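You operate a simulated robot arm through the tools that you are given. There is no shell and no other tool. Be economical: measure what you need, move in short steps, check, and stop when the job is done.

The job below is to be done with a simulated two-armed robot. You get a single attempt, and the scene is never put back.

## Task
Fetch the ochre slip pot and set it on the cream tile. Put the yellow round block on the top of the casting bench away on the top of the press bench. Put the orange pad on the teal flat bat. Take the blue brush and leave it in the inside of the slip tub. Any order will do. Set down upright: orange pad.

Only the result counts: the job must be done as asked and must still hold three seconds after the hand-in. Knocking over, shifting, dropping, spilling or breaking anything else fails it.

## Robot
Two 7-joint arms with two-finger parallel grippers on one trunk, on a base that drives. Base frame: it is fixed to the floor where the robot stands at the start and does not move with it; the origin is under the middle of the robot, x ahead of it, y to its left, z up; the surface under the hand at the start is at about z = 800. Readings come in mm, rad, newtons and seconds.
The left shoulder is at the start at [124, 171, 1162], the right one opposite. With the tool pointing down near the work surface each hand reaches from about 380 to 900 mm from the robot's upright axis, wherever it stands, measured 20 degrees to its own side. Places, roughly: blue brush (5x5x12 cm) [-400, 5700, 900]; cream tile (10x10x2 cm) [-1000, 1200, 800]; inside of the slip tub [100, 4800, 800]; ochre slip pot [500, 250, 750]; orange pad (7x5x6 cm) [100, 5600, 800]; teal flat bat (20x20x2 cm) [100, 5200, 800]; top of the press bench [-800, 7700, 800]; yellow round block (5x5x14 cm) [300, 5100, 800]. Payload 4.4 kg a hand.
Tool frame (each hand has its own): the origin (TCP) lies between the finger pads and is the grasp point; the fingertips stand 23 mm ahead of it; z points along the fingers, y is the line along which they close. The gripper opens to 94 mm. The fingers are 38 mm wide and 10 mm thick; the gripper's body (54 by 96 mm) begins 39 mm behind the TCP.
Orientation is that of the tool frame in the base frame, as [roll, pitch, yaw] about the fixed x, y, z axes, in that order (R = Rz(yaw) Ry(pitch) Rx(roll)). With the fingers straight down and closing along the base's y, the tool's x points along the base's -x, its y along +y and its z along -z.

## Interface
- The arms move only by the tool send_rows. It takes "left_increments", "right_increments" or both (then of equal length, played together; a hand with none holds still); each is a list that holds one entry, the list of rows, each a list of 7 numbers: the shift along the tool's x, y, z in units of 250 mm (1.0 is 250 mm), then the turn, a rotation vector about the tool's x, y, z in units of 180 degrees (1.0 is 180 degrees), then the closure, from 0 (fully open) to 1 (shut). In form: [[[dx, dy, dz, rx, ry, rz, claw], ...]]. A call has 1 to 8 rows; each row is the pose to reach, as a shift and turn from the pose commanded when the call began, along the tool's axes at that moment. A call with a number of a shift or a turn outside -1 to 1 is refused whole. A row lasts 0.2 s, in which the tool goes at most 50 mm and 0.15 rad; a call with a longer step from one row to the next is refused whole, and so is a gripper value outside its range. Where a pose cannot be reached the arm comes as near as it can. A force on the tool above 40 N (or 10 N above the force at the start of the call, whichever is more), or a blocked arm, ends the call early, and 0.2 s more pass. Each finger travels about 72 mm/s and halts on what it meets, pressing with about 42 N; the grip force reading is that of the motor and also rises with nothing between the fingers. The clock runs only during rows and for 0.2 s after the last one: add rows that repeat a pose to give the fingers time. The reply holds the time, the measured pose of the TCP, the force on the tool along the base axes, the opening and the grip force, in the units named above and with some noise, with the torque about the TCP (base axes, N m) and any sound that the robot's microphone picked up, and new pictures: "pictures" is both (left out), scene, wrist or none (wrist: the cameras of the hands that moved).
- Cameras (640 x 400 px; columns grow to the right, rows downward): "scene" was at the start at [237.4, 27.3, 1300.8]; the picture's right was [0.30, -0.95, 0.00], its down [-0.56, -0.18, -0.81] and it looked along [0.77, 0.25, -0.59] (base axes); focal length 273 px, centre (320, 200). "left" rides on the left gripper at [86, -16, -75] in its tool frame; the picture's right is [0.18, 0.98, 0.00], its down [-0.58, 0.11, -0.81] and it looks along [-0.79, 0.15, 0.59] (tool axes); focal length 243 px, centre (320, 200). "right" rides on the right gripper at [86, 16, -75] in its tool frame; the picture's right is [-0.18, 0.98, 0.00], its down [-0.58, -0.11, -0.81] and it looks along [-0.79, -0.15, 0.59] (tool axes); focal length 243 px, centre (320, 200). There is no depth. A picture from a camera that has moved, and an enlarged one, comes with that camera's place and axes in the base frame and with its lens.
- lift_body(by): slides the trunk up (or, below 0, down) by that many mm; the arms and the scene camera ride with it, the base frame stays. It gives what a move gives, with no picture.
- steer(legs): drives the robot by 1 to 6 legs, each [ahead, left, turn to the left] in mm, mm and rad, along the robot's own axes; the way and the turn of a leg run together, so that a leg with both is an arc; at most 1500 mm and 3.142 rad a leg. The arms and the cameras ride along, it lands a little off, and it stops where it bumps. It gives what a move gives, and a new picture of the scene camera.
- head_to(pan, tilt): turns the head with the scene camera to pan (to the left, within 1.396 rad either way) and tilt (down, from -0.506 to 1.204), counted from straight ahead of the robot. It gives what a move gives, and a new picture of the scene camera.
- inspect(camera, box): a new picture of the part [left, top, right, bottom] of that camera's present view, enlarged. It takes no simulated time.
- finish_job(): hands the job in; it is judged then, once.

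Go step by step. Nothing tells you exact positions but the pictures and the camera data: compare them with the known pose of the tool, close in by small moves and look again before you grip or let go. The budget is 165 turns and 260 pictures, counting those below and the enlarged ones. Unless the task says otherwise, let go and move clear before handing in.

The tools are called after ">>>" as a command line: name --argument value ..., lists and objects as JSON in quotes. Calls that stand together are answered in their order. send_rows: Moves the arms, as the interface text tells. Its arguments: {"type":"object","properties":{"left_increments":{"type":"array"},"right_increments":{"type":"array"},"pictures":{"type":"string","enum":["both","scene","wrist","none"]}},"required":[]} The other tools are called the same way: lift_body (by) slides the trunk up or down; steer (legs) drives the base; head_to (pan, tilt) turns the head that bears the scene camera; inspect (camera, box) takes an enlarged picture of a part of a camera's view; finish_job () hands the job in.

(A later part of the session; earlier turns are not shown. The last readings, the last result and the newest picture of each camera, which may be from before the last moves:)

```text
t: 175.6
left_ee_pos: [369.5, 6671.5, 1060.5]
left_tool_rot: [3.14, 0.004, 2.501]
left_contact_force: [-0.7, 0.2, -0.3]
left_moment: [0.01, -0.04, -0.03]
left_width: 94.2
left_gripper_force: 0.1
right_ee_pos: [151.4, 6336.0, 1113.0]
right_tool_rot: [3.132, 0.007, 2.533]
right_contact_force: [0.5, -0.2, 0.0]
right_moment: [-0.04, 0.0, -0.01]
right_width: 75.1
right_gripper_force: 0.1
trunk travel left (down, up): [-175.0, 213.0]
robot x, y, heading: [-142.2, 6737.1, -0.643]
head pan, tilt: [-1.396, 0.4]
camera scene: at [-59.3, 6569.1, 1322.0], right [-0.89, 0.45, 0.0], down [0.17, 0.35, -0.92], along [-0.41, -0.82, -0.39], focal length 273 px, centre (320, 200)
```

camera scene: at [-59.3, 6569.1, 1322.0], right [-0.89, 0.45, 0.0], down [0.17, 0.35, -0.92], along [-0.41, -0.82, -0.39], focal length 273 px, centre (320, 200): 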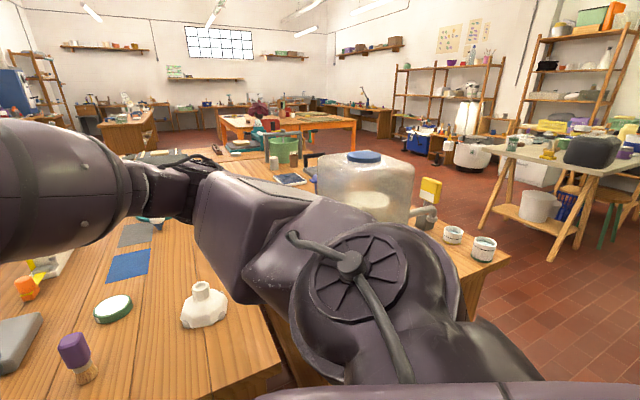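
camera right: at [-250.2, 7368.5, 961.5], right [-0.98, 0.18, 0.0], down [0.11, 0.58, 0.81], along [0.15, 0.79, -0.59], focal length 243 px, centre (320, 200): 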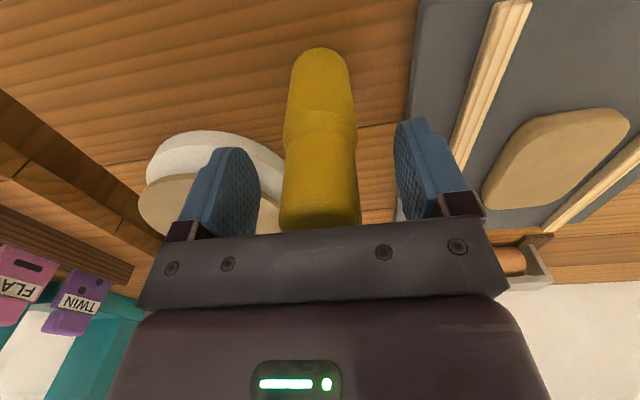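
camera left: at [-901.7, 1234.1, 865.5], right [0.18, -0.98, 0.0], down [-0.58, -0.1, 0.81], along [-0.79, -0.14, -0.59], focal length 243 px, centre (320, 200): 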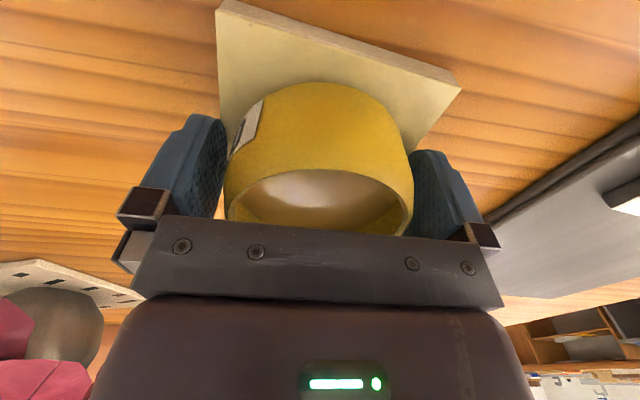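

The bottle still stands upright on its box, and the brush is out of reach from this end. The left bench's other side is better: I'll turn back, go round via its far end to the left aisle, and face +x.

>>> steer --legs '[[0, 0, 1.1], [0, 0, 1.113], [0, 700, 0], [0, 650, 0]]'

>>> head_to --pan 1.3 --tilt 0.4

```text
t: 193.5
left_ee_pos: [-1739.3, 7190.4, 1060.2]
left_tool_rot: [3.141, 0.004, -1.564]
left_contact_force: [0.1, 0.6, 0.0]
left_moment: [-0.03, -0.02, 0.0]
left_width: 94.1
left_gripper_force: 0.1
right_ee_pos: [-1339.7, 7217.8, 1113.7]
right_tool_rot: [3.135, 0.007, -1.532]
right_contact_force: [-0.6, 0.3, -0.2]
right_moment: [0.01, -0.02, 0.0]
right_width: 75.3
right_gripper_force: 0.0
trunk travel left (down, up): [-175.0, 213.0]
robot x, y, heading: [-1490.1, 6740.6, 1.575]
head pan, tilt: [-1.396, 0.4]
camera scene: at [-1395.9, 6910.3, 1322.0], right [0.18, -0.98, 0.0], down [-0.38, -0.07, -0.92], along [0.91, 0.17, -0.39], focal length 273 px, centre (320, 200)
```

scene: 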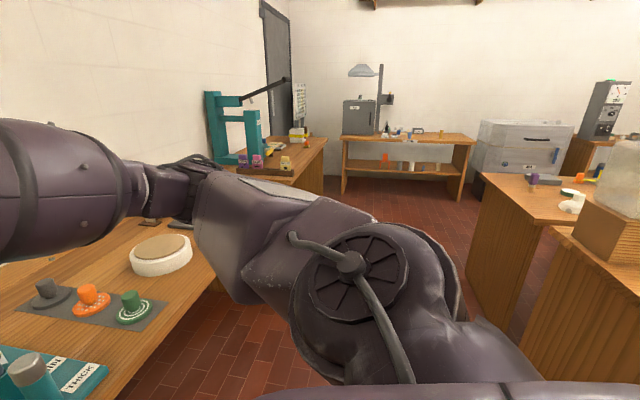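

```text
t: 195.9
left_ee_pos: [-1738.2, 7190.6, 1061.1]
left_tool_rot: [3.141, 0.004, -1.563]
left_contact_force: [0.5, 0.4, 0.5]
left_moment: [0.02, 0.0, 0.02]
left_width: 94.0
left_gripper_force: 0.0
right_ee_pos: [-1339.4, 7218.8, 1111.2]
right_tool_rot: [3.133, 0.006, -1.532]
right_contact_force: [0.4, 0.1, -0.1]
right_moment: [0.01, -0.01, -0.01]
right_width: 75.3
right_gripper_force: 0.0
trunk travel left (down, up): [-175.0, 213.0]
robot x, y, heading: [-1486.8, 6739.5, 1.579]
head pan, tilt: [1.3, 0.4]
camera scene: at [-1576.3, 6917.6, 1322.0], right [0.26, 0.97, 0.0], down [0.38, -0.1, -0.92], along [-0.89, 0.24, -0.39], focal length 273 px, centre (320, 200)
```

scene: 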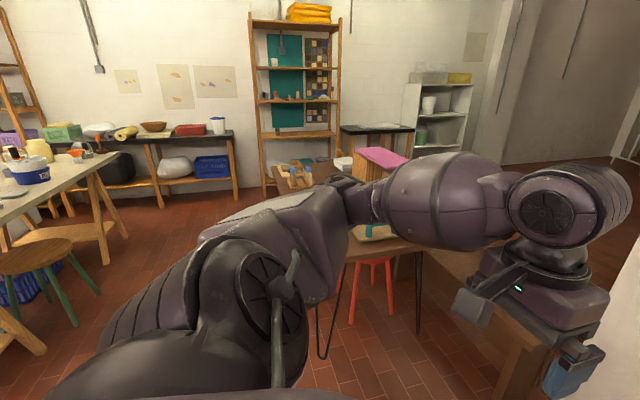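

The left aisle is wide open. Turning to face +x and sliding along to the brush.

>>> steer --legs '[[0, 0, -1.575], [0, -1250, 0]]'

>>> head_to --pan 0.2 --tilt 0.6

```text
t: 210.7
left_ee_pos: [-1022.3, 5770.8, 1061.0]
left_tool_rot: [3.14, 0.004, -3.124]
left_contact_force: [0.3, 0.8, 0.6]
left_moment: [-0.03, -0.01, -0.04]
left_width: 94.3
left_gripper_force: 0.1
right_ee_pos: [-989.4, 5372.5, 1111.8]
right_tool_rot: [3.132, 0.008, -3.093]
right_contact_force: [-0.8, -0.3, 1.1]
right_moment: [0.0, 0.02, 0.01]
right_width: 75.0
right_gripper_force: 0.0
trunk travel left (down, up): [-175.0, 213.0]
robot x, y, heading: [-1470.0, 5514.3, 0.024]
head pan, tilt: [1.3, 0.4]
camera scene: at [-1292.2, 5607.3, 1322.0], right [0.97, -0.25, 0.0], down [-0.1, -0.38, -0.92], along [0.23, 0.89, -0.39], focal length 273 px, centre (320, 200)
```

scene: 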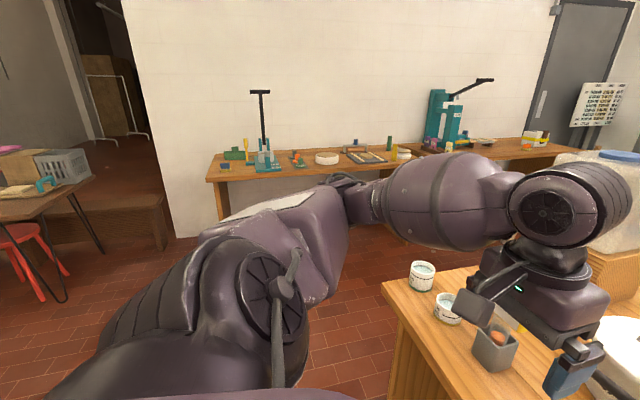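

```text
t: 212.0
left_ee_pos: [-1021.7, 5772.1, 1058.9]
left_tool_rot: [3.141, 0.004, -3.125]
left_contact_force: [-0.3, 0.0, 0.2]
left_moment: [0.0, 0.0, 0.01]
left_width: 94.3
left_gripper_force: 0.1
right_ee_pos: [-990.6, 5371.6, 1113.1]
right_tool_rot: [3.132, 0.007, -3.093]
right_contact_force: [0.3, -0.2, -0.2]
right_moment: [0.0, -0.02, -0.02]
right_width: 75.2
right_gripper_force: 0.1
trunk travel left (down, up): [-175.0, 213.0]
robot x, y, heading: [-1469.6, 5515.2, 0.017]
head pan, tilt: [0.201, 0.6]
camera scene: at [-1229.0, 5537.0, 1303.8], right [0.22, -0.98, 0.0], down [-0.55, -0.12, -0.83], along [0.81, 0.18, -0.56], focal length 273 px, centre (320, 200)
```

scene: 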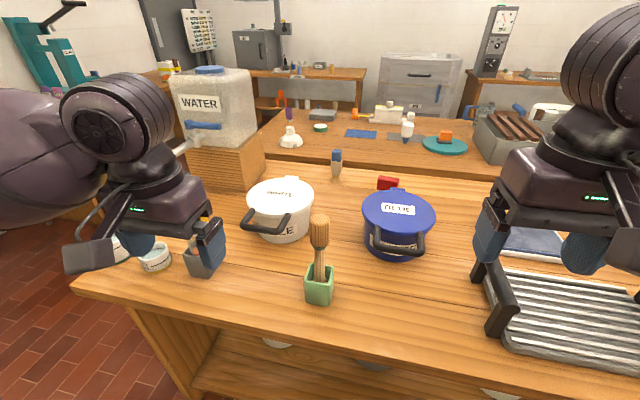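

Two-sided triangulation puts the brush base at about [-372, 5669, 808], ~590 mm in from this bench edge at x≈-960. I'll move in to ~385 mm from the edge, then reach with a tilted tool.

>>> steer --legs '[[125, -50, -0.02]]'

>>> head_to --pan 0.15 --tilt 0.6

>>> inspect --camera "scene" --box '[220, 120, 460, 270]'

>>> inspect --camera "left" --box '[0, 0, 640, 400]'

```text
t: 213.3
left_ee_pos: [-890.3, 5713.8, 1060.3]
left_tool_rot: [-3.141, 0.003, 3.137]
left_contact_force: [0.7, -0.9, -0.3]
left_moment: [0.01, 0.01, -0.04]
left_width: 93.9
left_gripper_force: 0.0
right_ee_pos: [-868.1, 5314.3, 1112.2]
right_tool_rot: [3.133, 0.008, -3.114]
right_contact_force: [0.8, 0.2, -0.6]
right_moment: [0.01, 0.01, 0.0]
right_width: 75.3
right_gripper_force: 0.0
trunk travel left (down, up): [-175.0, 213.0]
robot x, y, heading: [-1344.5, 5464.6, 0.002]
head pan, tilt: [0.201, 0.6]
camera scene: at [-1103.0, 5483.4, 1303.6], right [0.2, -0.98, 0.0], down [-0.55, -0.11, -0.82], along [0.81, 0.16, -0.57], focal length 273 px, centre (320, 200)
```

scene: 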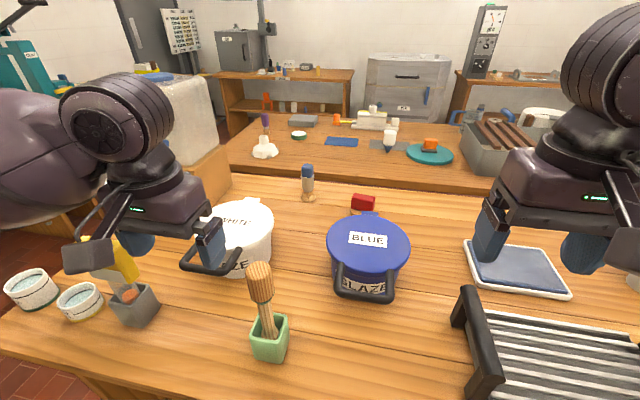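

```text
t: 214.0
left_ee_pos: [-892.5, 5714.1, 1060.5]
left_tool_rot: [3.141, 0.003, 3.138]
left_contact_force: [1.3, -0.3, 0.2]
left_moment: [0.01, 0.0, 0.03]
left_width: 94.1
left_gripper_force: 0.0
right_ee_pos: [-868.5, 5313.8, 1111.9]
right_tool_rot: [3.133, 0.008, -3.113]
right_contact_force: [-1.1, 0.2, 0.2]
right_moment: [-0.02, 0.01, -0.04]
right_width: 75.1
right_gripper_force: 0.0
trunk travel left (down, up): [-175.0, 213.0]
robot x, y, heading: [-1341.2, 5464.1, -0.002]
head pan, tilt: [0.15, 0.6]
camera scene: at [-1103.1, 5479.6, 1303.8], right [0.15, -0.99, 0.0], down [-0.56, -0.08, -0.83], along [0.82, 0.12, -0.56], focal length 273 px, centre (320, 200)
```

scene: 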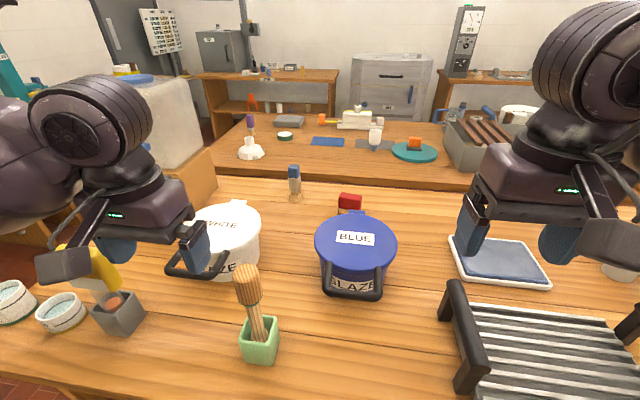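

```text
2.67 times, centred on (340, 195) of scene
camera zoom: at [-1103.1, 5479.6, 1303.8], right [0.15, -0.99, 0.0], down [-0.56, -0.08, -0.83], along [0.82, 0.12, -0.56], focal length 729 px, centre (267, 213)
```

zoom: 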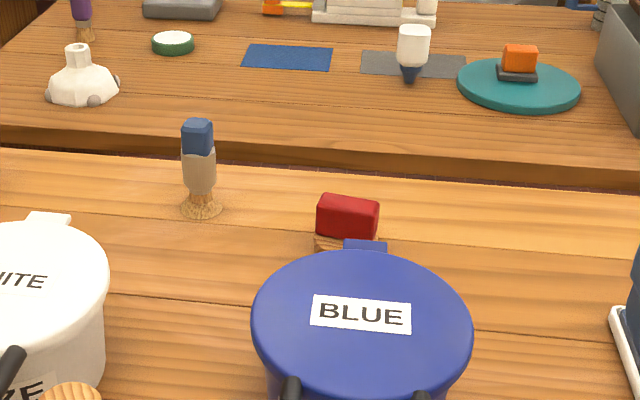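

```text
1.00 times, centred on (320, 200) of left (not enlarged: the box is as wide or as high as the picture)
camera zoom: at [-979.0, 5698.5, 1135.2], right [-0.18, 0.98, 0.0], down [0.58, 0.11, 0.81], along [0.8, 0.15, -0.59], focal length 243 px, centre (320, 200)
```

zoom: 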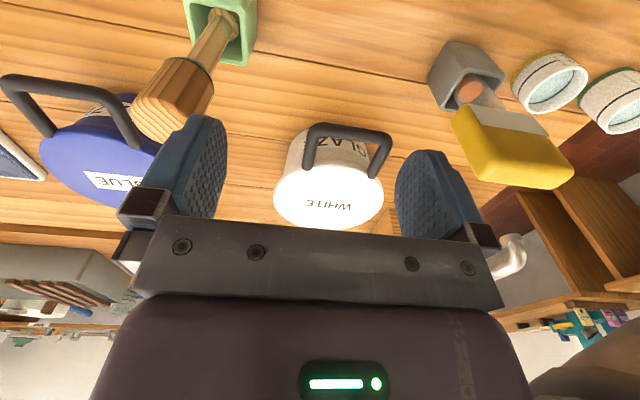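

Brush refined: axis at [-383, 5670], z from 804 to 921, ~37 mm wide. I'll move the left hand forward over the tubs and tilt it forward about 50°.

>>> send_rows --left_increments '[[[-0.15, -0.05, -0.06, 0, 0, 0, 0], [-0.3, -0.1, -0.12, 0, 0, 0, 0], [-0.45, -0.14, -0.2, 0, 0, 0, 0], [-0.6, -0.176, -0.24, 0, 0, 0, 0], [-0.6, -0.176, -0.24, 0, 0, 0, 0]]]' --pictures "none"

>>> send_rows --left_increments '[[[0, 0, 0, 0, -0.046, 0, 0], [0, 0, 0, 0, -0.092, 0, 0], [0, 0, 0, 0, -0.138, 0, 0], [0, 0, 0, 0, -0.184, 0, 0], [0, 0, 0, 0, -0.23, 0, 0], [0, 0, 0, 0, -0.276, 0, 0], [0, 0, 0, 0, -0.276, 0, 0]]]' --pictures "both"

```text
t: 215.2
left_ee_pos: [-742.1, 5667.9, 1120.8]
left_tool_rot: [-3.141, 0.003, 3.137]
left_contact_force: [-0.2, 0.3, -1.0]
left_moment: [-0.04, -0.03, -0.06]
left_width: 93.8
left_gripper_force: 0.0
right_ee_pos: [-868.4, 5314.3, 1112.9]
right_tool_rot: [3.132, 0.008, -3.115]
right_contact_force: [0.3, -0.3, 0.8]
right_moment: [0.02, -0.03, -0.04]
right_width: 75.1
right_gripper_force: 0.0
trunk travel left (down, up): [-175.0, 213.0]
robot x, y, heading: [-1344.5, 5465.4, 0.001]
head pan, tilt: [0.15, 0.6]
```

```text
t: 216.8
left_ee_pos: [-741.7, 5668.4, 1121.3]
left_tool_rot: [3.141, 0.871, 3.138]
left_contact_force: [0.2, 0.2, -0.8]
left_moment: [-0.02, 0.02, -0.01]
left_width: 93.9
left_gripper_force: 0.0
right_ee_pos: [-868.0, 5314.6, 1112.4]
right_tool_rot: [3.133, 0.007, -3.113]
right_contact_force: [0.1, -0.2, -0.2]
right_moment: [-0.01, -0.03, 0.01]
right_width: 75.4
right_gripper_force: 0.0
trunk travel left (down, up): [-175.0, 213.0]
robot x, y, heading: [-1343.6, 5465.7, 0.001]
head pan, tilt: [0.15, 0.6]
camera scene: at [-1103.2, 5479.4, 1303.8], right [0.15, -0.99, 0.0], down [-0.56, -0.08, -0.83], along [0.82, 0.12, -0.56], focal length 273 px, centre (320, 200)
camera left: at [-855.0, 5654.1, 1103.1], right [-0.11, 0.98, -0.14], down [-0.24, 0.11, 0.96], along [0.96, 0.14, 0.23], focal length 243 px, centre (320, 200)
```

scene: 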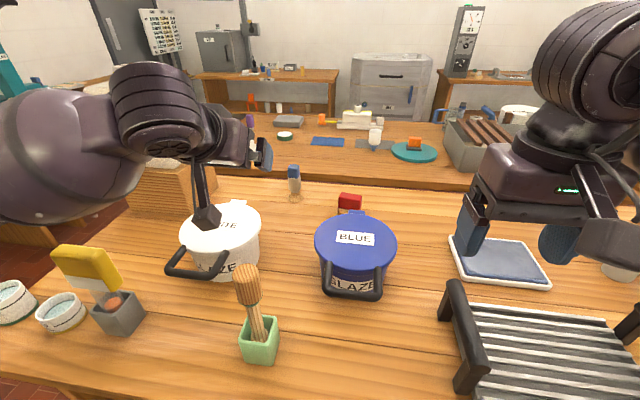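
left: 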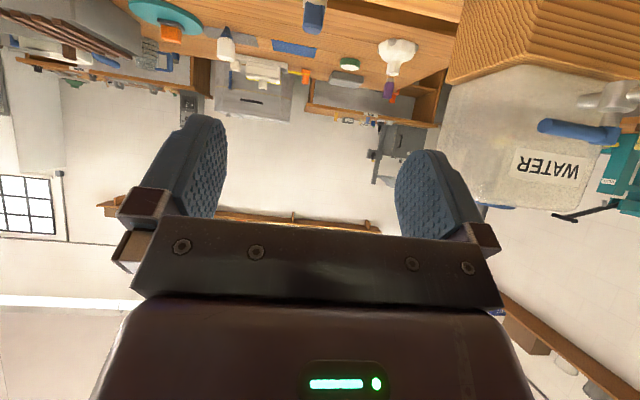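

The tilted pose works, with the wrist camera hanging below the hand. I'll carry it forward above the brush in stages.

>>> send_rows --left_increments '[[[-0.09, 0, 0.126, 0, 0, 0, 0], [-0.18, 0, 0.252, 0, 0, 0, 0], [-0.267, 0, 0.377, 0, 0, 0, 0], [-0.356, 0, 0.503, 0, 0, 0, 0], [-0.445, 0.0, 0.628, 0, 0, 0, 0], [-0.534, 0.006, 0.754, 0, 0, 0, 0], [-0.534, 0.006, 0.754, 0, 0, 0, 0]]]' --pictures "both"

```text
t: 218.4
left_ee_pos: [-515.4, 5666.7, 1106.2]
left_tool_rot: [3.139, 0.877, 3.134]
left_contact_force: [0.3, 0.1, -0.9]
left_moment: [-0.01, -0.02, 0.0]
left_width: 94.1
left_gripper_force: 0.0
right_ee_pos: [-871.9, 5311.6, 1114.7]
right_tool_rot: [3.133, 0.01, -3.113]
right_contact_force: [-0.3, 0.2, -0.2]
right_moment: [0.02, 0.01, -0.03]
right_width: 75.2
right_gripper_force: 0.1
trunk travel left (down, up): [-175.0, 213.0]
robot x, y, heading: [-1345.1, 5464.7, -0.003]
head pan, tilt: [0.15, 0.6]
camera scene: at [-1106.8, 5478.0, 1304.8], right [0.15, -0.99, 0.0], down [-0.56, -0.08, -0.83], along [0.82, 0.12, -0.56], focal length 273 px, centre (320, 200)
camera left: at [-628.9, 5651.2, 1087.6], right [-0.11, 0.98, -0.14], down [-0.25, 0.11, 0.96], along [0.96, 0.14, 0.23], focal length 243 px, centre (320, 200)
```

scene: 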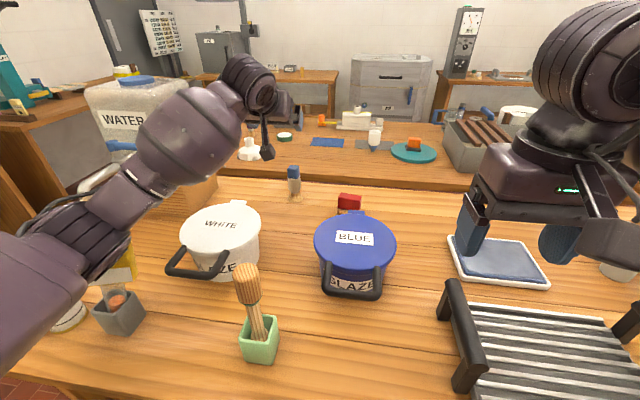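
left: 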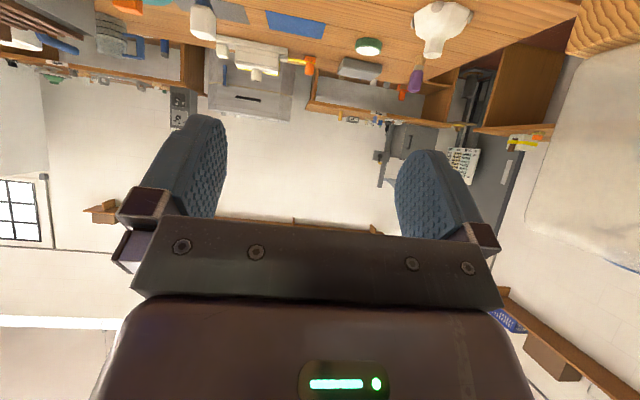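

>>> send_rows --left_increments '[[[-0.003, 0.003, 0.13, 0, 0, 0, 0], [-0.006, 0.006, 0.27, 0, 0, 0, 0], [-0.009, 0.009, 0.41, 0, 0, 0, 0], [-0.012, 0.012, 0.55, 0, 0, 0, 0], [-0.012, 0.012, 0.677, 0, 0, 0, 0], [-0.012, 0.012, 0.677, 0, 0, 0, 0]]]' --pictures "both"

>>> inspect --camera "scene" --box '[220, 120, 380, 220]'

```text
t: 219.8
left_ee_pos: [-381.1, 5672.1, 994.6]
left_tool_rot: [3.14, 0.871, 3.139]
left_contact_force: [0.2, -0.3, 0.6]
left_moment: [0.03, 0.02, 0.0]
left_width: 93.8
left_gripper_force: 0.1
right_ee_pos: [-868.3, 5313.7, 1112.5]
right_tool_rot: [3.133, 0.005, -3.113]
right_contact_force: [1.0, 0.1, -0.2]
right_moment: [0.01, 0.01, 0.02]
right_width: 75.2
right_gripper_force: 0.1
trunk travel left (down, up): [-175.0, 213.0]
robot x, y, heading: [-1345.8, 5466.7, -0.005]
head pan, tilt: [0.15, 0.6]
camera scene: at [-1103.4, 5479.7, 1303.9], right [0.15, -0.99, 0.0], down [-0.56, -0.08, -0.83], along [0.82, 0.12, -0.56], focal length 273 px, centre (320, 200)
camera left: at [-494.3, 5657.4, 977.8], right [-0.11, 0.98, -0.14], down [-0.24, 0.11, 0.96], along [0.96, 0.14, 0.23], focal length 243 px, centre (320, 200)
```

scene: 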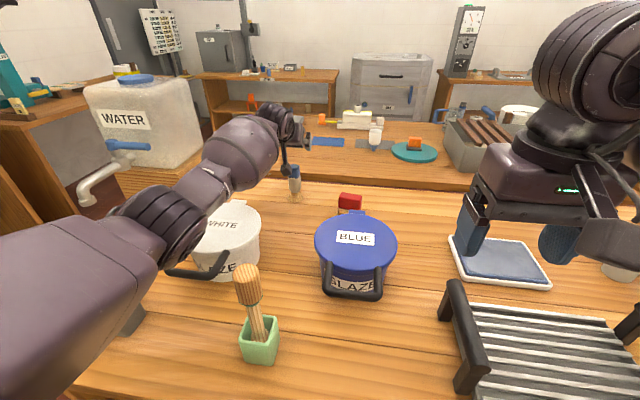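
left: 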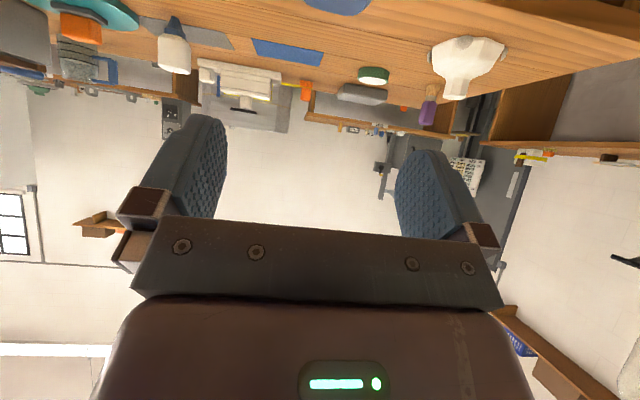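

```text
4.00 times, centred on (300, 170) of scene
camera zoom: at [-1103.4, 5479.7, 1303.9], right [0.15, -0.99, 0.0], down [-0.56, -0.08, -0.83], along [0.82, 0.12, -0.56], focal length 1094 px, centre (400, 320)
```

zoom: 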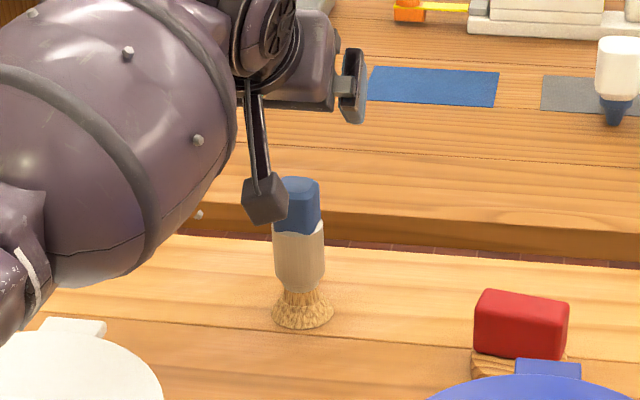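

The brush lies right below, with my estimate holding within 2 mm. Lowering straight down about 55 mm first, then checking.

>>> send_rows --left_increments '[[[0.06, -0.008, 0.05, 0, 0, 0, 0], [0.12, -0.008, 0.1, 0, 0, 0, 0], [0.17, -0.008, 0.138, 0, 0, 0, 0], [0.17, -0.008, 0.138, 0, 0, 0, 0]]]' --pictures "both"

>>> inspect --camera "scene" --box '[180, 120, 340, 220]'

```text
t: 220.8
left_ee_pos: [-383.1, 5672.6, 940.9]
left_tool_rot: [-3.141, 0.871, 3.138]
left_contact_force: [0.3, -0.6, -0.5]
left_moment: [0.0, -0.04, -0.02]
left_width: 94.1
left_gripper_force: 0.1
right_ee_pos: [-868.1, 5313.7, 1112.7]
right_tool_rot: [3.132, 0.006, -3.114]
right_contact_force: [-0.6, 1.1, 0.9]
right_moment: [0.01, -0.02, -0.05]
right_width: 75.3
right_gripper_force: 0.0
trunk travel left (down, up): [-175.0, 213.0]
robot x, y, heading: [-1345.7, 5467.3, -0.001]
head pan, tilt: [0.15, 0.6]
camera scene: at [-1103.3, 5479.5, 1303.9], right [0.15, -0.99, 0.0], down [-0.56, -0.08, -0.83], along [0.82, 0.12, -0.56], focal length 273 px, centre (320, 200)
camera left: at [-496.3, 5656.6, 923.2], right [-0.12, 0.98, -0.14], down [-0.24, 0.11, 0.96], along [0.96, 0.15, 0.22], focal length 243 px, centre (320, 200)
```

scene: 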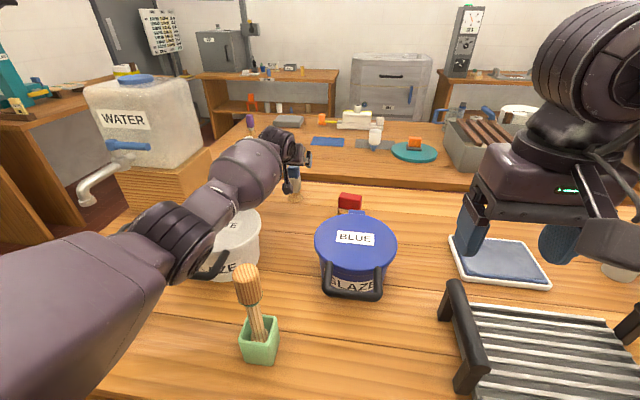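
left: 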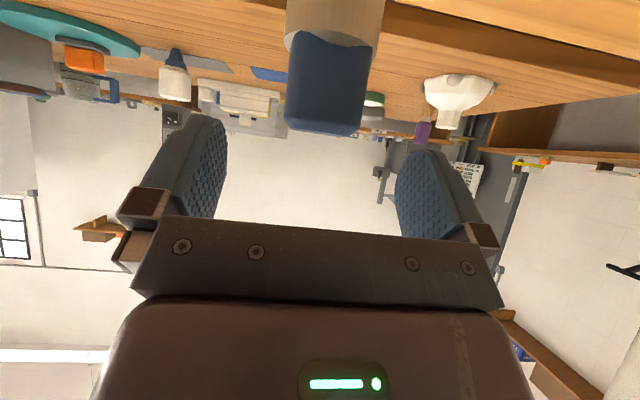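

```text
4.00 times, centred on (260, 170) of scene
camera zoom: at [-1103.3, 5479.5, 1303.9], right [0.15, -0.99, 0.0], down [-0.56, -0.08, -0.83], along [0.82, 0.12, -0.56], focal length 1094 px, centre (560, 320)
```

zoom: 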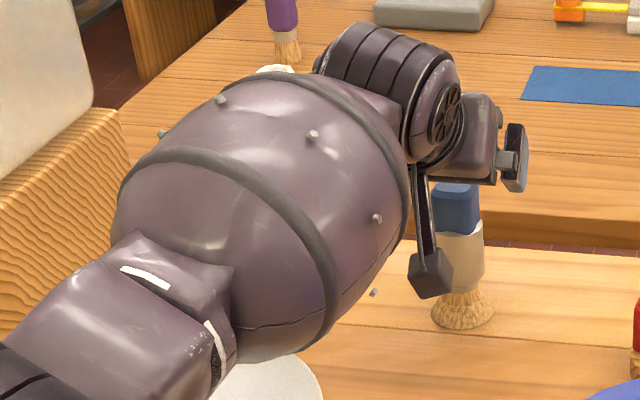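

Brush is centred between the fingers. Lowering the last 46 mm and closing.

>>> send_rows --left_increments '[[[0.07, 0, 0.059, 0, 0, 0, 0], [0.141, 0, 0.118, 0, 0, 0, 0], [0.141, 0, 0.118, 0, 0, 0, 0]]]' --pictures "wrist"

>>> inspect --camera "scene" --box '[140, 120, 380, 270]'

```text
t: 221.6
left_ee_pos: [-380.8, 5669.7, 893.1]
left_tool_rot: [3.141, 0.871, 3.139]
left_contact_force: [0.6, 0.1, -0.1]
left_moment: [0.0, 0.01, 0.0]
left_width: 94.0
left_gripper_force: 0.1
right_ee_pos: [-868.7, 5314.5, 1112.6]
right_tool_rot: [3.133, 0.007, -3.114]
right_contact_force: [-0.4, -0.5, -0.3]
right_moment: [0.01, -0.01, 0.02]
right_width: 75.4
right_gripper_force: 0.1
trunk travel left (down, up): [-175.0, 213.0]
robot x, y, heading: [-1344.4, 5465.3, -0.007]
head pan, tilt: [0.15, 0.6]
camera left: at [-495.5, 5654.7, 875.8], right [-0.12, 0.98, -0.14], down [-0.24, 0.11, 0.96], along [0.96, 0.15, 0.23], focal length 243 px, centre (320, 200)
```

left: 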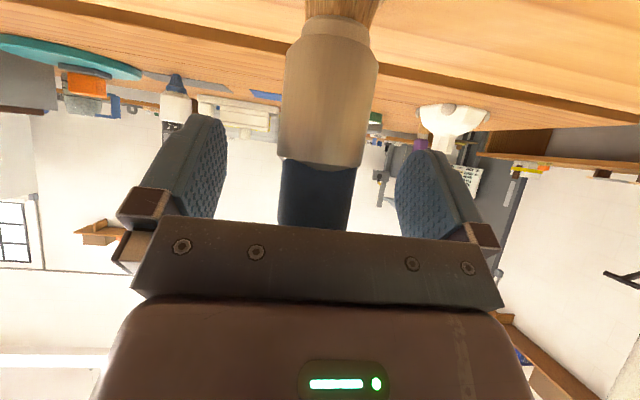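

```text
2.67 times, centred on (260, 195) of scene
camera zoom: at [-1103.4, 5479.5, 1303.9], right [0.15, -0.99, 0.0], down [-0.56, -0.08, -0.83], along [0.82, 0.12, -0.56], focal length 729 px, centre (480, 213)
```

zoom: 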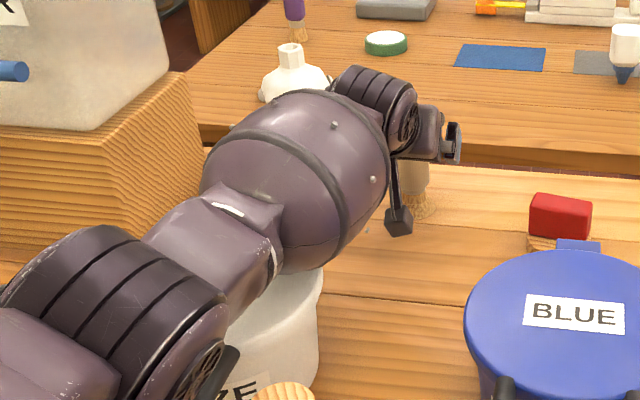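

No contact yet and the brush stands between the pads. Closing.

>>> send_rows --left_increments '[[[0, 0, 0, 0, 0, 0, 0.25], [0, 0, 0, 0, 0, 0, 0.5], [0, 0, 0, 0, 0, 0, 0.75], [0, 0, 0, 0, 0, 0, 0.85], [0, 0, 0, 0, 0, 0, 0.85], [0, 0, 0, 0, 0, 0, 0.85]]]' --pictures "wrist"

```text
t: 223.0
left_ee_pos: [-382.9, 5669.3, 892.6]
left_tool_rot: [-3.141, 0.872, 3.137]
left_contact_force: [0.6, -0.5, 0.2]
left_moment: [-0.07, 0.0, 0.01]
left_width: 39.1
left_gripper_force: 41.8
right_ee_pos: [-867.9, 5314.2, 1112.8]
right_tool_rot: [3.133, 0.006, -3.114]
right_contact_force: [0.5, -0.1, -0.5]
right_moment: [-0.02, 0.0, -0.03]
right_width: 75.1
right_gripper_force: 0.0
trunk travel left (down, up): [-175.0, 213.0]
robot x, y, heading: [-1349.2, 5465.9, -0.001]
head pan, tilt: [0.15, 0.6]
camera left: at [-495.5, 5654.5, 875.4], right [-0.12, 0.98, -0.14], down [-0.24, 0.11, 0.96], along [0.96, 0.14, 0.22], focal length 243 px, centre (320, 200)
```

left: 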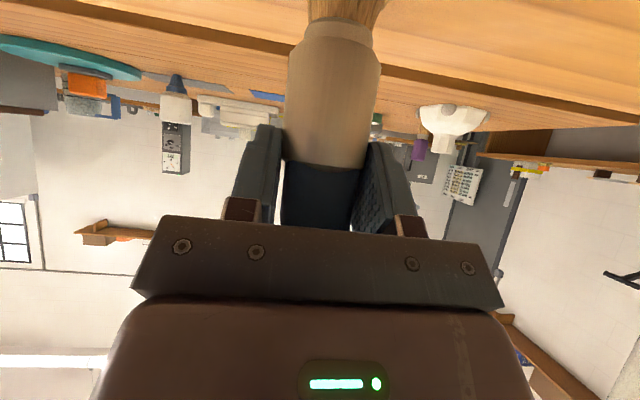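

Gripped at 39 mm. Lifting straight up 150 mm.

>>> send_rows --left_increments '[[[-0.05, 0, -0.042, 0, 0, 0, 0.85], [-0.14, 0, -0.118, 0, 0, 0, 0.85], [-0.24, 0, -0.202, 0, 0, 0, 0.85], [-0.35, 0, -0.294, 0, 0, 0, 0.85], [-0.459, 0, -0.386, 0, 0, 0, 0.85], [-0.459, 0, -0.386, 0, 0, 0, 0.85]]]' --pictures "both"

```text
t: 224.4
left_ee_pos: [-379.8, 5671.1, 1042.1]
left_tool_rot: [-3.14, 0.869, 3.139]
left_contact_force: [0.1, 1.5, -0.6]
left_moment: [0.0, 0.01, 0.01]
left_width: 38.9
left_gripper_force: 42.0
right_ee_pos: [-867.1, 5314.3, 1112.1]
right_tool_rot: [3.131, 0.003, -3.114]
right_contact_force: [-0.6, -0.6, 0.9]
right_moment: [0.03, 0.05, 0.0]
right_width: 75.4
right_gripper_force: 0.1
trunk travel left (down, up): [-175.0, 213.0]
robot x, y, heading: [-1346.0, 5465.4, 0.001]
head pan, tilt: [0.15, 0.6]
camera scene: at [-1102.4, 5479.6, 1303.5], right [0.15, -0.99, 0.0], down [-0.56, -0.08, -0.82], along [0.82, 0.12, -0.57], focal length 273 px, centre (320, 200)
camera left: at [-493.6, 5655.4, 1025.0], right [-0.12, 0.98, -0.14], down [-0.24, 0.11, 0.96], along [0.96, 0.14, 0.22], focal length 243 px, centre (320, 200)
```

scene: 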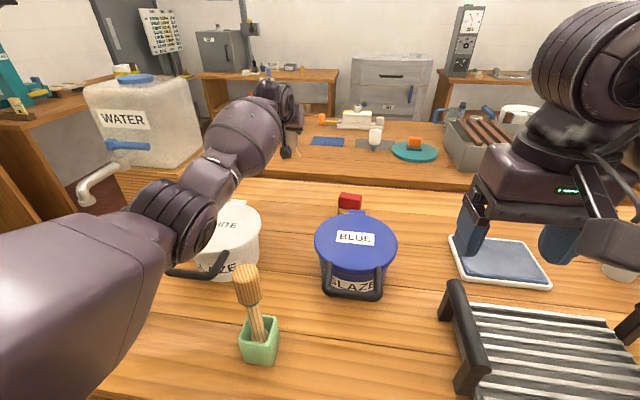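
left: 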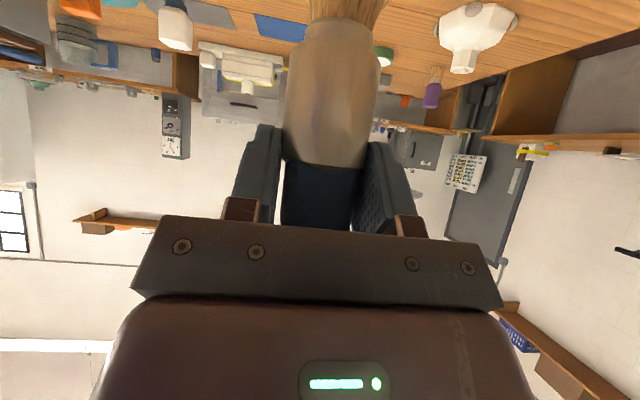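

The brush is up. I'll draw it back over the tubs, a bit higher, before driving round.

>>> send_rows --left_increments '[[[0.073, 0, -0.148, 0, 0, 0, 0.85], [0.145, 0, -0.296, 0, 0, 0, 0.85], [0.218, 0, -0.444, 0, 0, 0, 0.85], [0.29, 0, -0.592, 0, 0, 0, 0.85], [0.363, 0, -0.74, 0, 0, 0, 0.85], [0.436, 0, -0.888, 0, 0, 0, 0.85], [0.436, 0, -0.888, 0, 0, 0, 0.85]]]' --pictures "none"

>>> send_rows --left_increments '[[[0.1, 0.03, -0.127, 0, 0, 0, 0.85], [0.215, 0.06, -0.255, 0, 0, 0, 0.85], [0.322, 0.09, -0.382, 0, 0, 0, 0.85], [0.43, 0.12, -0.51, 0, 0, 0, 0.85], [0.537, 0.15, -0.637, 0, 0, 0, 0.85], [0.62, 0.18, -0.734, 0, 0, 0, 0.85], [0.62, 0.18, -0.734, 0, 0, 0, 0.85]]]' --pictures "scene"

```text
t: 226.0
left_ee_pos: [-620.4, 5670.8, 1102.3]
left_tool_rot: [-3.141, 0.869, 3.139]
left_contact_force: [-0.3, -0.7, -0.2]
left_moment: [-0.01, 0.0, -0.01]
left_width: 39.0
left_gripper_force: 42.2
right_ee_pos: [-866.7, 5313.8, 1112.1]
right_tool_rot: [3.132, 0.006, -3.115]
right_contact_force: [0.7, 0.2, 0.5]
right_moment: [-0.03, 0.02, 0.01]
right_width: 75.1
right_gripper_force: 0.1
trunk travel left (down, up): [-175.0, 213.0]
robot x, y, heading: [-1345.0, 5468.7, -0.001]
head pan, tilt: [0.15, 0.6]
```

```text
t: 227.6
left_ee_pos: [-799.9, 5724.8, 1108.0]
left_tool_rot: [-3.142, 0.87, 3.138]
left_contact_force: [0.6, 0.1, -0.4]
left_moment: [0.02, 0.01, 0.0]
left_width: 39.2
left_gripper_force: 41.7
left hand out of reach, approached as far as the arm can: row 5, 6, 7
right_ee_pos: [-867.9, 5314.3, 1113.7]
right_tool_rot: [3.131, 0.008, -3.113]
right_contact_force: [0.1, 1.0, -0.6]
right_moment: [0.01, -0.01, 0.02]
right_width: 75.1
right_gripper_force: 0.0
trunk travel left (down, up): [-175.0, 213.0]
robot x, y, heading: [-1341.4, 5464.9, -0.005]
head pan, tilt: [0.15, 0.6]
camera scene: at [-1102.7, 5479.2, 1303.7], right [0.15, -0.99, 0.0], down [-0.56, -0.08, -0.82], along [0.82, 0.12, -0.57], focal length 273 px, centre (320, 200)
```

scene: 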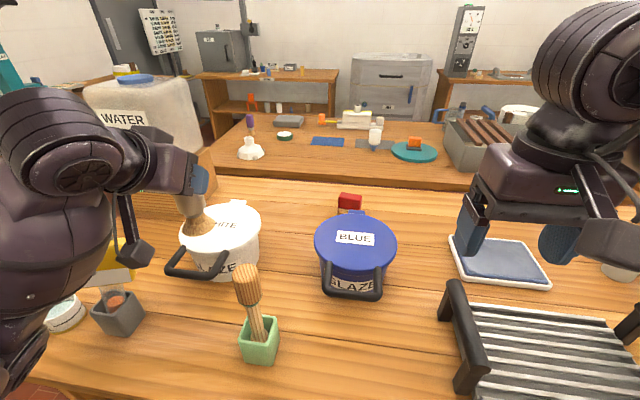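

Now I'll take the known clear route round the far end back to the right side of the casting bench.

>>> steer --legs '[[-200, 0, 0], [0, 1275, 0], [0, 0, 1.575], [0, -1250, 0], [0, -1240, 0]]'

```text
t: 265.5
left_ee_pos: [648.2, 7348.5, 1108.5]
left_tool_rot: [3.14, 0.869, -1.582]
left_contact_force: [0.2, 0.1, -0.2]
left_moment: [-0.01, -0.03, 0.01]
left_width: 39.1
left_gripper_force: 41.7
right_ee_pos: [1059.6, 7277.6, 1113.0]
right_tool_rot: [3.132, 0.008, -1.55]
right_contact_force: [0.7, 0.0, -0.4]
right_moment: [0.0, 0.01, -0.01]
right_width: 75.0
right_gripper_force: 0.1
trunk travel left (down, up): [-175.0, 213.0]
robot x, y, heading: [903.9, 6803.1, 1.562]
head pan, tilt: [0.15, 0.6]
camera scene: at [894.7, 7042.7, 1303.8], right [0.99, 0.14, 0.0], down [0.08, -0.56, -0.83], along [-0.12, 0.82, -0.56], focal length 273 px, centre (320, 200)
```

scene: 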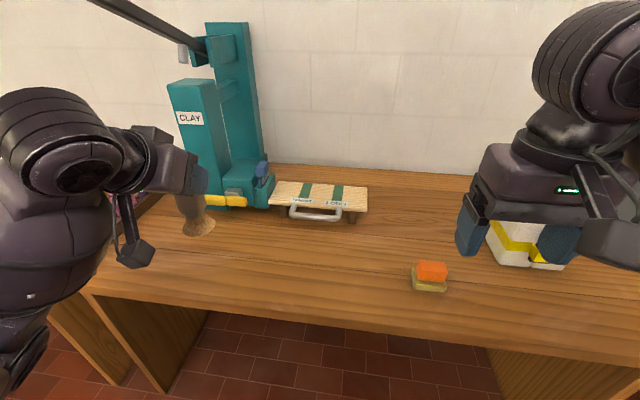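

Arrived without bumps. Now backing down the right aisle and turning to face the casting bench.

>>> steer --legs '[[-950, -40, 0.01], [-930, 0, 0], [0, 0, 1.57]]'

>>> head_to --pan 0.2 --tilt 0.75

```text
t: 276.8
left_ee_pos: [441.3, 5225.0, 1123.0]
left_tool_rot: [-3.12, 0.904, -0.978]
left_contact_force: [0.1, -0.6, -0.4]
left_moment: [0.02, 0.02, 0.0]
left_width: 38.7
left_gripper_force: 42.1
right_ee_pos: [815.6, 5391.4, 1114.0]
right_tool_rot: [3.129, 0.008, -0.953]
right_contact_force: [-0.4, -0.2, 0.5]
right_moment: [-0.03, 0.0, 0.03]
right_width: 75.2
right_gripper_force: 0.0
trunk travel left (down, up): [-175.0, 213.0]
robot x, y, heading: [953.2, 4906.3, 2.159]
head pan, tilt: [0.15, 0.6]
stopped in leg 3: the robot was blocked; the commanded pose is now the measured one
camera scene: at [813.1, 5104.4, 1304.1], right [0.74, 0.67, 0.0], down [0.38, -0.42, -0.83], along [-0.56, 0.61, -0.56], focal length 273 px, centre (320, 200)
```

scene: 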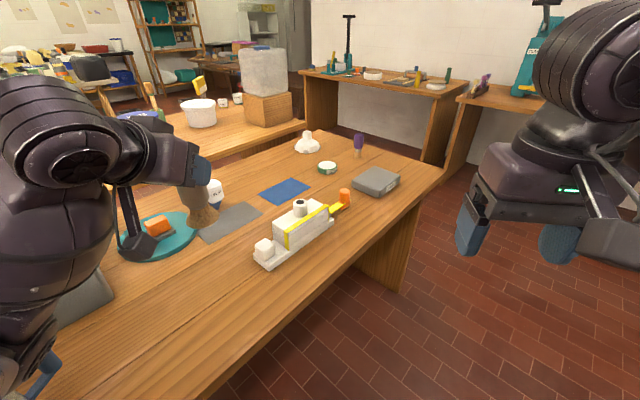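

```text
t: 277.5
left_ee_pos: [440.0, 5226.2, 1121.0]
left_tool_rot: [-3.122, 0.9, -0.98]
left_contact_force: [-0.9, -0.5, -0.3]
left_moment: [-0.01, -0.01, -0.02]
left_width: 38.9
left_gripper_force: 42.1
right_ee_pos: [816.5, 5392.5, 1112.6]
right_tool_rot: [3.13, 0.008, -0.949]
right_contact_force: [1.0, -0.3, 0.1]
right_moment: [-0.01, 0.03, -0.01]
right_width: 75.2
right_gripper_force: 0.2
trunk travel left (down, up): [-175.0, 213.0]
robot x, y, heading: [953.4, 4906.2, 2.156]
head pan, tilt: [0.201, 0.75]
camera scene: at [813.7, 5099.0, 1291.0], right [0.7, 0.71, 0.0], down [0.48, -0.48, -0.73], along [-0.52, 0.51, -0.68], focal length 273 px, centre (320, 200)
```

scene: 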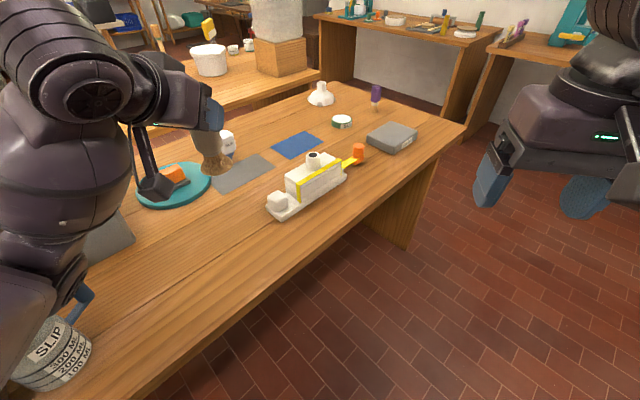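

Blocked again: the left elbow hangs low in this tilted pose. I'll turn back at once, then raise the trunk and check.

>>> steer --legs '[[0, 0, -0.4]]'

>>> head_to --pan 1.1 --tilt 0.75

```text
t: 279.1
left_ee_pos: [599.9, 5397.0, 1120.1]
left_tool_rot: [-3.117, 0.899, -1.374]
left_contact_force: [0.9, 0.7, -0.2]
left_moment: [0.0, 0.01, 0.01]
left_width: 38.4
left_gripper_force: 42.1
right_ee_pos: [1010.5, 5406.5, 1112.9]
right_tool_rot: [3.131, 0.009, -1.346]
right_contact_force: [-0.2, -0.2, 0.1]
right_moment: [0.01, 0.01, 0.03]
right_width: 75.2
right_gripper_force: 0.0
trunk travel left (down, up): [-175.0, 213.0]
robot x, y, heading: [953.1, 4909.8, 1.762]
head pan, tilt: [0.201, 0.75]
camera scene: at [894.0, 5136.8, 1290.9], right [0.92, 0.38, 0.0], down [0.26, -0.63, -0.73], along [-0.28, 0.68, -0.68], focal length 273 px, centre (320, 200)
```

scene: 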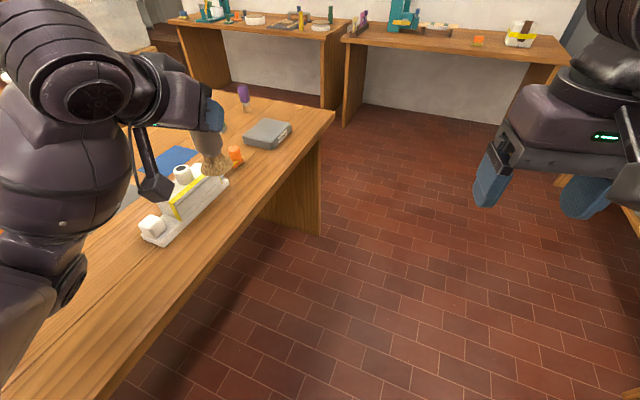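

```text
t: 280.3
left_ee_pos: [599.3, 5397.7, 1119.7]
left_tool_rot: [-3.118, 0.899, -1.371]
left_contact_force: [0.5, 0.3, -1.0]
left_moment: [0.02, 0.02, -0.01]
left_width: 38.5
left_gripper_force: 42.4
right_ee_pos: [1009.6, 5406.6, 1114.2]
right_tool_rot: [3.132, 0.009, -1.344]
right_contact_force: [0.2, -0.3, 0.1]
right_moment: [0.0, 0.0, -0.01]
right_width: 75.3
right_gripper_force: 0.0
trunk travel left (down, up): [-175.0, 213.0]
robot x, y, heading: [954.6, 4912.2, 1.761]
head pan, tilt: [1.1, 0.75]
camera scene: at [845.6, 5083.0, 1290.9], right [0.28, 0.96, 0.0], down [0.66, -0.19, -0.73], along [-0.7, 0.2, -0.68], focal length 273 px, centre (320, 200)
```

scene: 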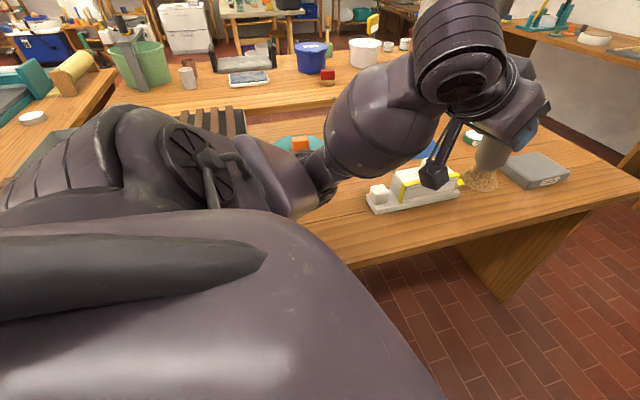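

>>> lift_body --by 205

>>> steer --legs '[[0, -250, 0]]'

>>> head_to --pan 1.396 --tilt 0.7

```text
t: 282.5
left_ee_pos: [599.5, 5397.6, 1324.8]
left_tool_rot: [-3.118, 0.899, -1.373]
left_contact_force: [0.0, -0.7, -0.5]
left_moment: [0.04, 0.0, 0.0]
left_width: 38.8
left_gripper_force: 41.8
right_ee_pos: [1009.8, 5407.3, 1318.0]
right_tool_rot: [3.132, 0.008, -1.346]
right_contact_force: [0.1, -0.3, -0.1]
right_moment: [0.02, 0.01, 0.03]
right_width: 75.3
right_gripper_force: 0.1
trunk travel left (down, up): [-380.0, 8.0]
robot x, y, heading: [951.8, 4910.3, 1.767]
head pan, tilt: [1.1, 0.75]
```

```text
t: 285.4
left_ee_pos: [848.4, 5446.9, 1325.3]
left_tool_rot: [-3.118, 0.899, -1.375]
left_contact_force: [0.4, -0.7, -0.3]
left_moment: [-0.01, -0.01, -0.02]
left_width: 38.7
left_gripper_force: 42.4
right_ee_pos: [1260.2, 5454.7, 1318.0]
right_tool_rot: [3.131, 0.008, -1.348]
right_contact_force: [-0.2, 0.4, 0.4]
right_moment: [0.0, 0.02, 0.0]
right_width: 75.2
right_gripper_force: 0.0
trunk travel left (down, up): [-380.0, 8.0]
robot x, y, heading: [1199.4, 4956.2, 1.767]
head pan, tilt: [1.1, 0.75]
camera scene: at [1113.0, 5037.5, 1506.0], right [0.28, 0.96, 0.0], down [0.66, -0.19, -0.73], along [-0.7, 0.2, -0.68], focal length 273 px, centre (320, 200)
```

scene: 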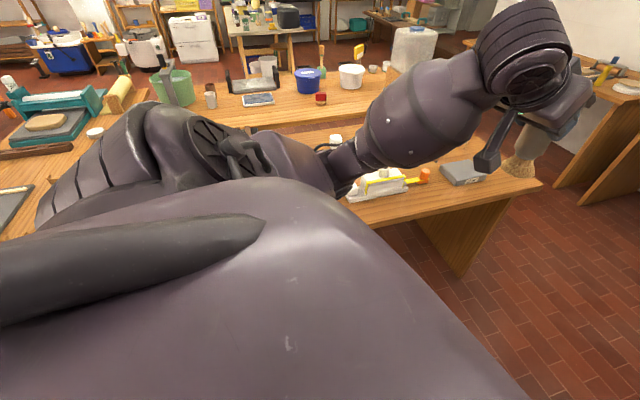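

```text
t: 286.2
left_ee_pos: [848.6, 5445.7, 1324.0]
left_tool_rot: [-3.117, 0.899, -1.374]
left_contact_force: [0.0, -0.1, 0.2]
left_moment: [-0.02, 0.01, 0.0]
left_width: 38.7
left_gripper_force: 41.9
right_ee_pos: [1259.7, 5454.3, 1319.4]
right_tool_rot: [3.133, 0.009, -1.349]
right_contact_force: [0.0, 0.2, 0.1]
right_moment: [-0.02, -0.02, 0.02]
right_width: 75.0
right_gripper_force: 0.0
trunk travel left (down, up): [-380.0, 8.0]
robot x, y, heading: [1201.7, 4955.4, 1.76]
head pan, tilt: [1.396, 0.7]
camera scene: at [1107.3, 5013.2, 1510.2], right [-0.02, 1.0, 0.0], down [0.64, 0.01, -0.76], along [-0.76, -0.01, -0.64], focal length 273 px, centre (320, 200)
```

scene: 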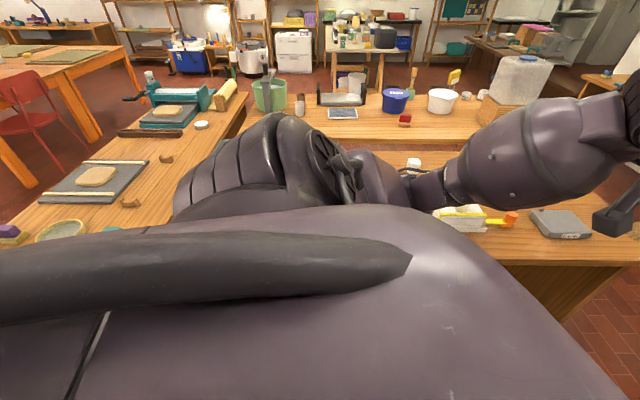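

Now raised and further out, I can turn to face the bench safely.

>>> steer --legs '[[0, 0, 1.38]]'

>>> head_to --pan 0.0 --tilt 0.65

```text
t: 290.0
left_ee_pos: [657.7, 4696.5, 1324.8]
left_tool_rot: [-3.118, 0.9, 0.017]
left_contact_force: [-0.5, 0.2, -0.6]
left_moment: [0.03, 0.0, 0.0]
left_width: 38.6
left_gripper_force: 41.9
right_ee_pos: [722.7, 5102.1, 1318.3]
right_tool_rot: [3.135, 0.008, 0.042]
right_contact_force: [0.4, -1.1, 0.2]
right_moment: [0.01, -0.02, -0.02]
right_width: 75.3
right_gripper_force: 0.1
trunk travel left (down, up): [-380.0, 8.0]
robot x, y, heading: [1200.2, 4958.7, -3.132]
head pan, tilt: [1.396, 0.7]
camera scene: at [1132.2, 4873.7, 1510.2], right [-0.99, 0.16, 0.0], down [0.1, 0.64, -0.76], along [-0.12, -0.75, -0.64], focal length 273 px, centre (320, 200)
```

scene: 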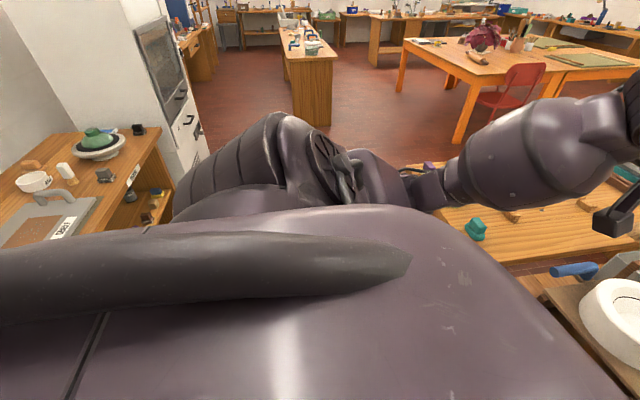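

```text
t: 291.5
left_ee_pos: [657.8, 4696.8, 1325.3]
left_tool_rot: [-3.116, 0.899, 0.016]
left_contact_force: [0.0, -0.2, -1.2]
left_moment: [0.0, 0.0, -0.01]
left_width: 38.6
left_gripper_force: 42.0
right_ee_pos: [723.6, 5102.5, 1318.6]
right_tool_rot: [3.132, 0.008, 0.044]
right_contact_force: [-0.5, 0.0, 0.2]
right_moment: [-0.06, 0.01, -0.02]
right_width: 75.3
right_gripper_force: 0.0
trunk travel left (down, up): [-380.0, 8.0]
robot x, y, heading: [1198.9, 4955.7, -3.131]
head pan, tilt: [0.0, 0.649]
camera scene: at [1059.2, 4956.6, 1514.6], right [-0.01, 1.0, 0.0], down [0.6, 0.01, -0.8], along [-0.8, -0.01, -0.6], focal length 273 px, centre (320, 200)
```

scene: 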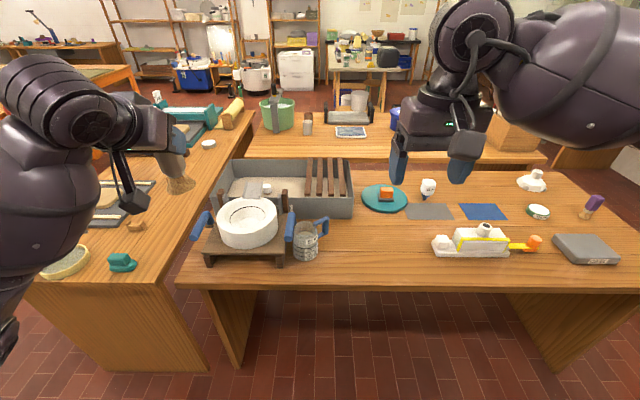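

Everything looks upright, but I need to check whether the pitcher or plaster wheel shifted. Enlarging.

>>> inspect --camera "scene" --box '[180, 150, 420, 300]'

```text
2.67 times, centred on (300, 225) of scene
camera zoom: at [1059.2, 4956.6, 1514.6], right [-0.01, 1.0, 0.0], down [0.6, 0.01, -0.8], along [-0.8, -0.01, -0.6], focal length 729 px, centre (373, 133)
```

zoom: 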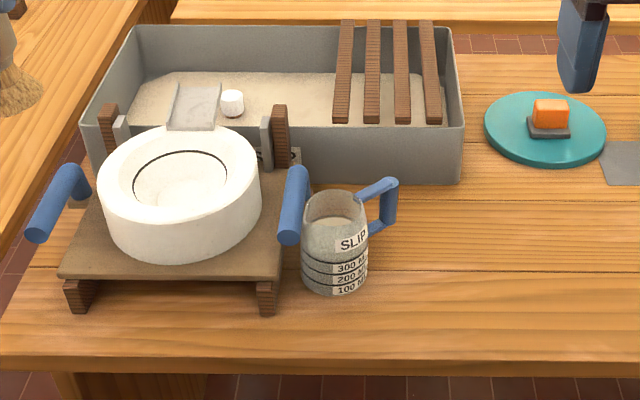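

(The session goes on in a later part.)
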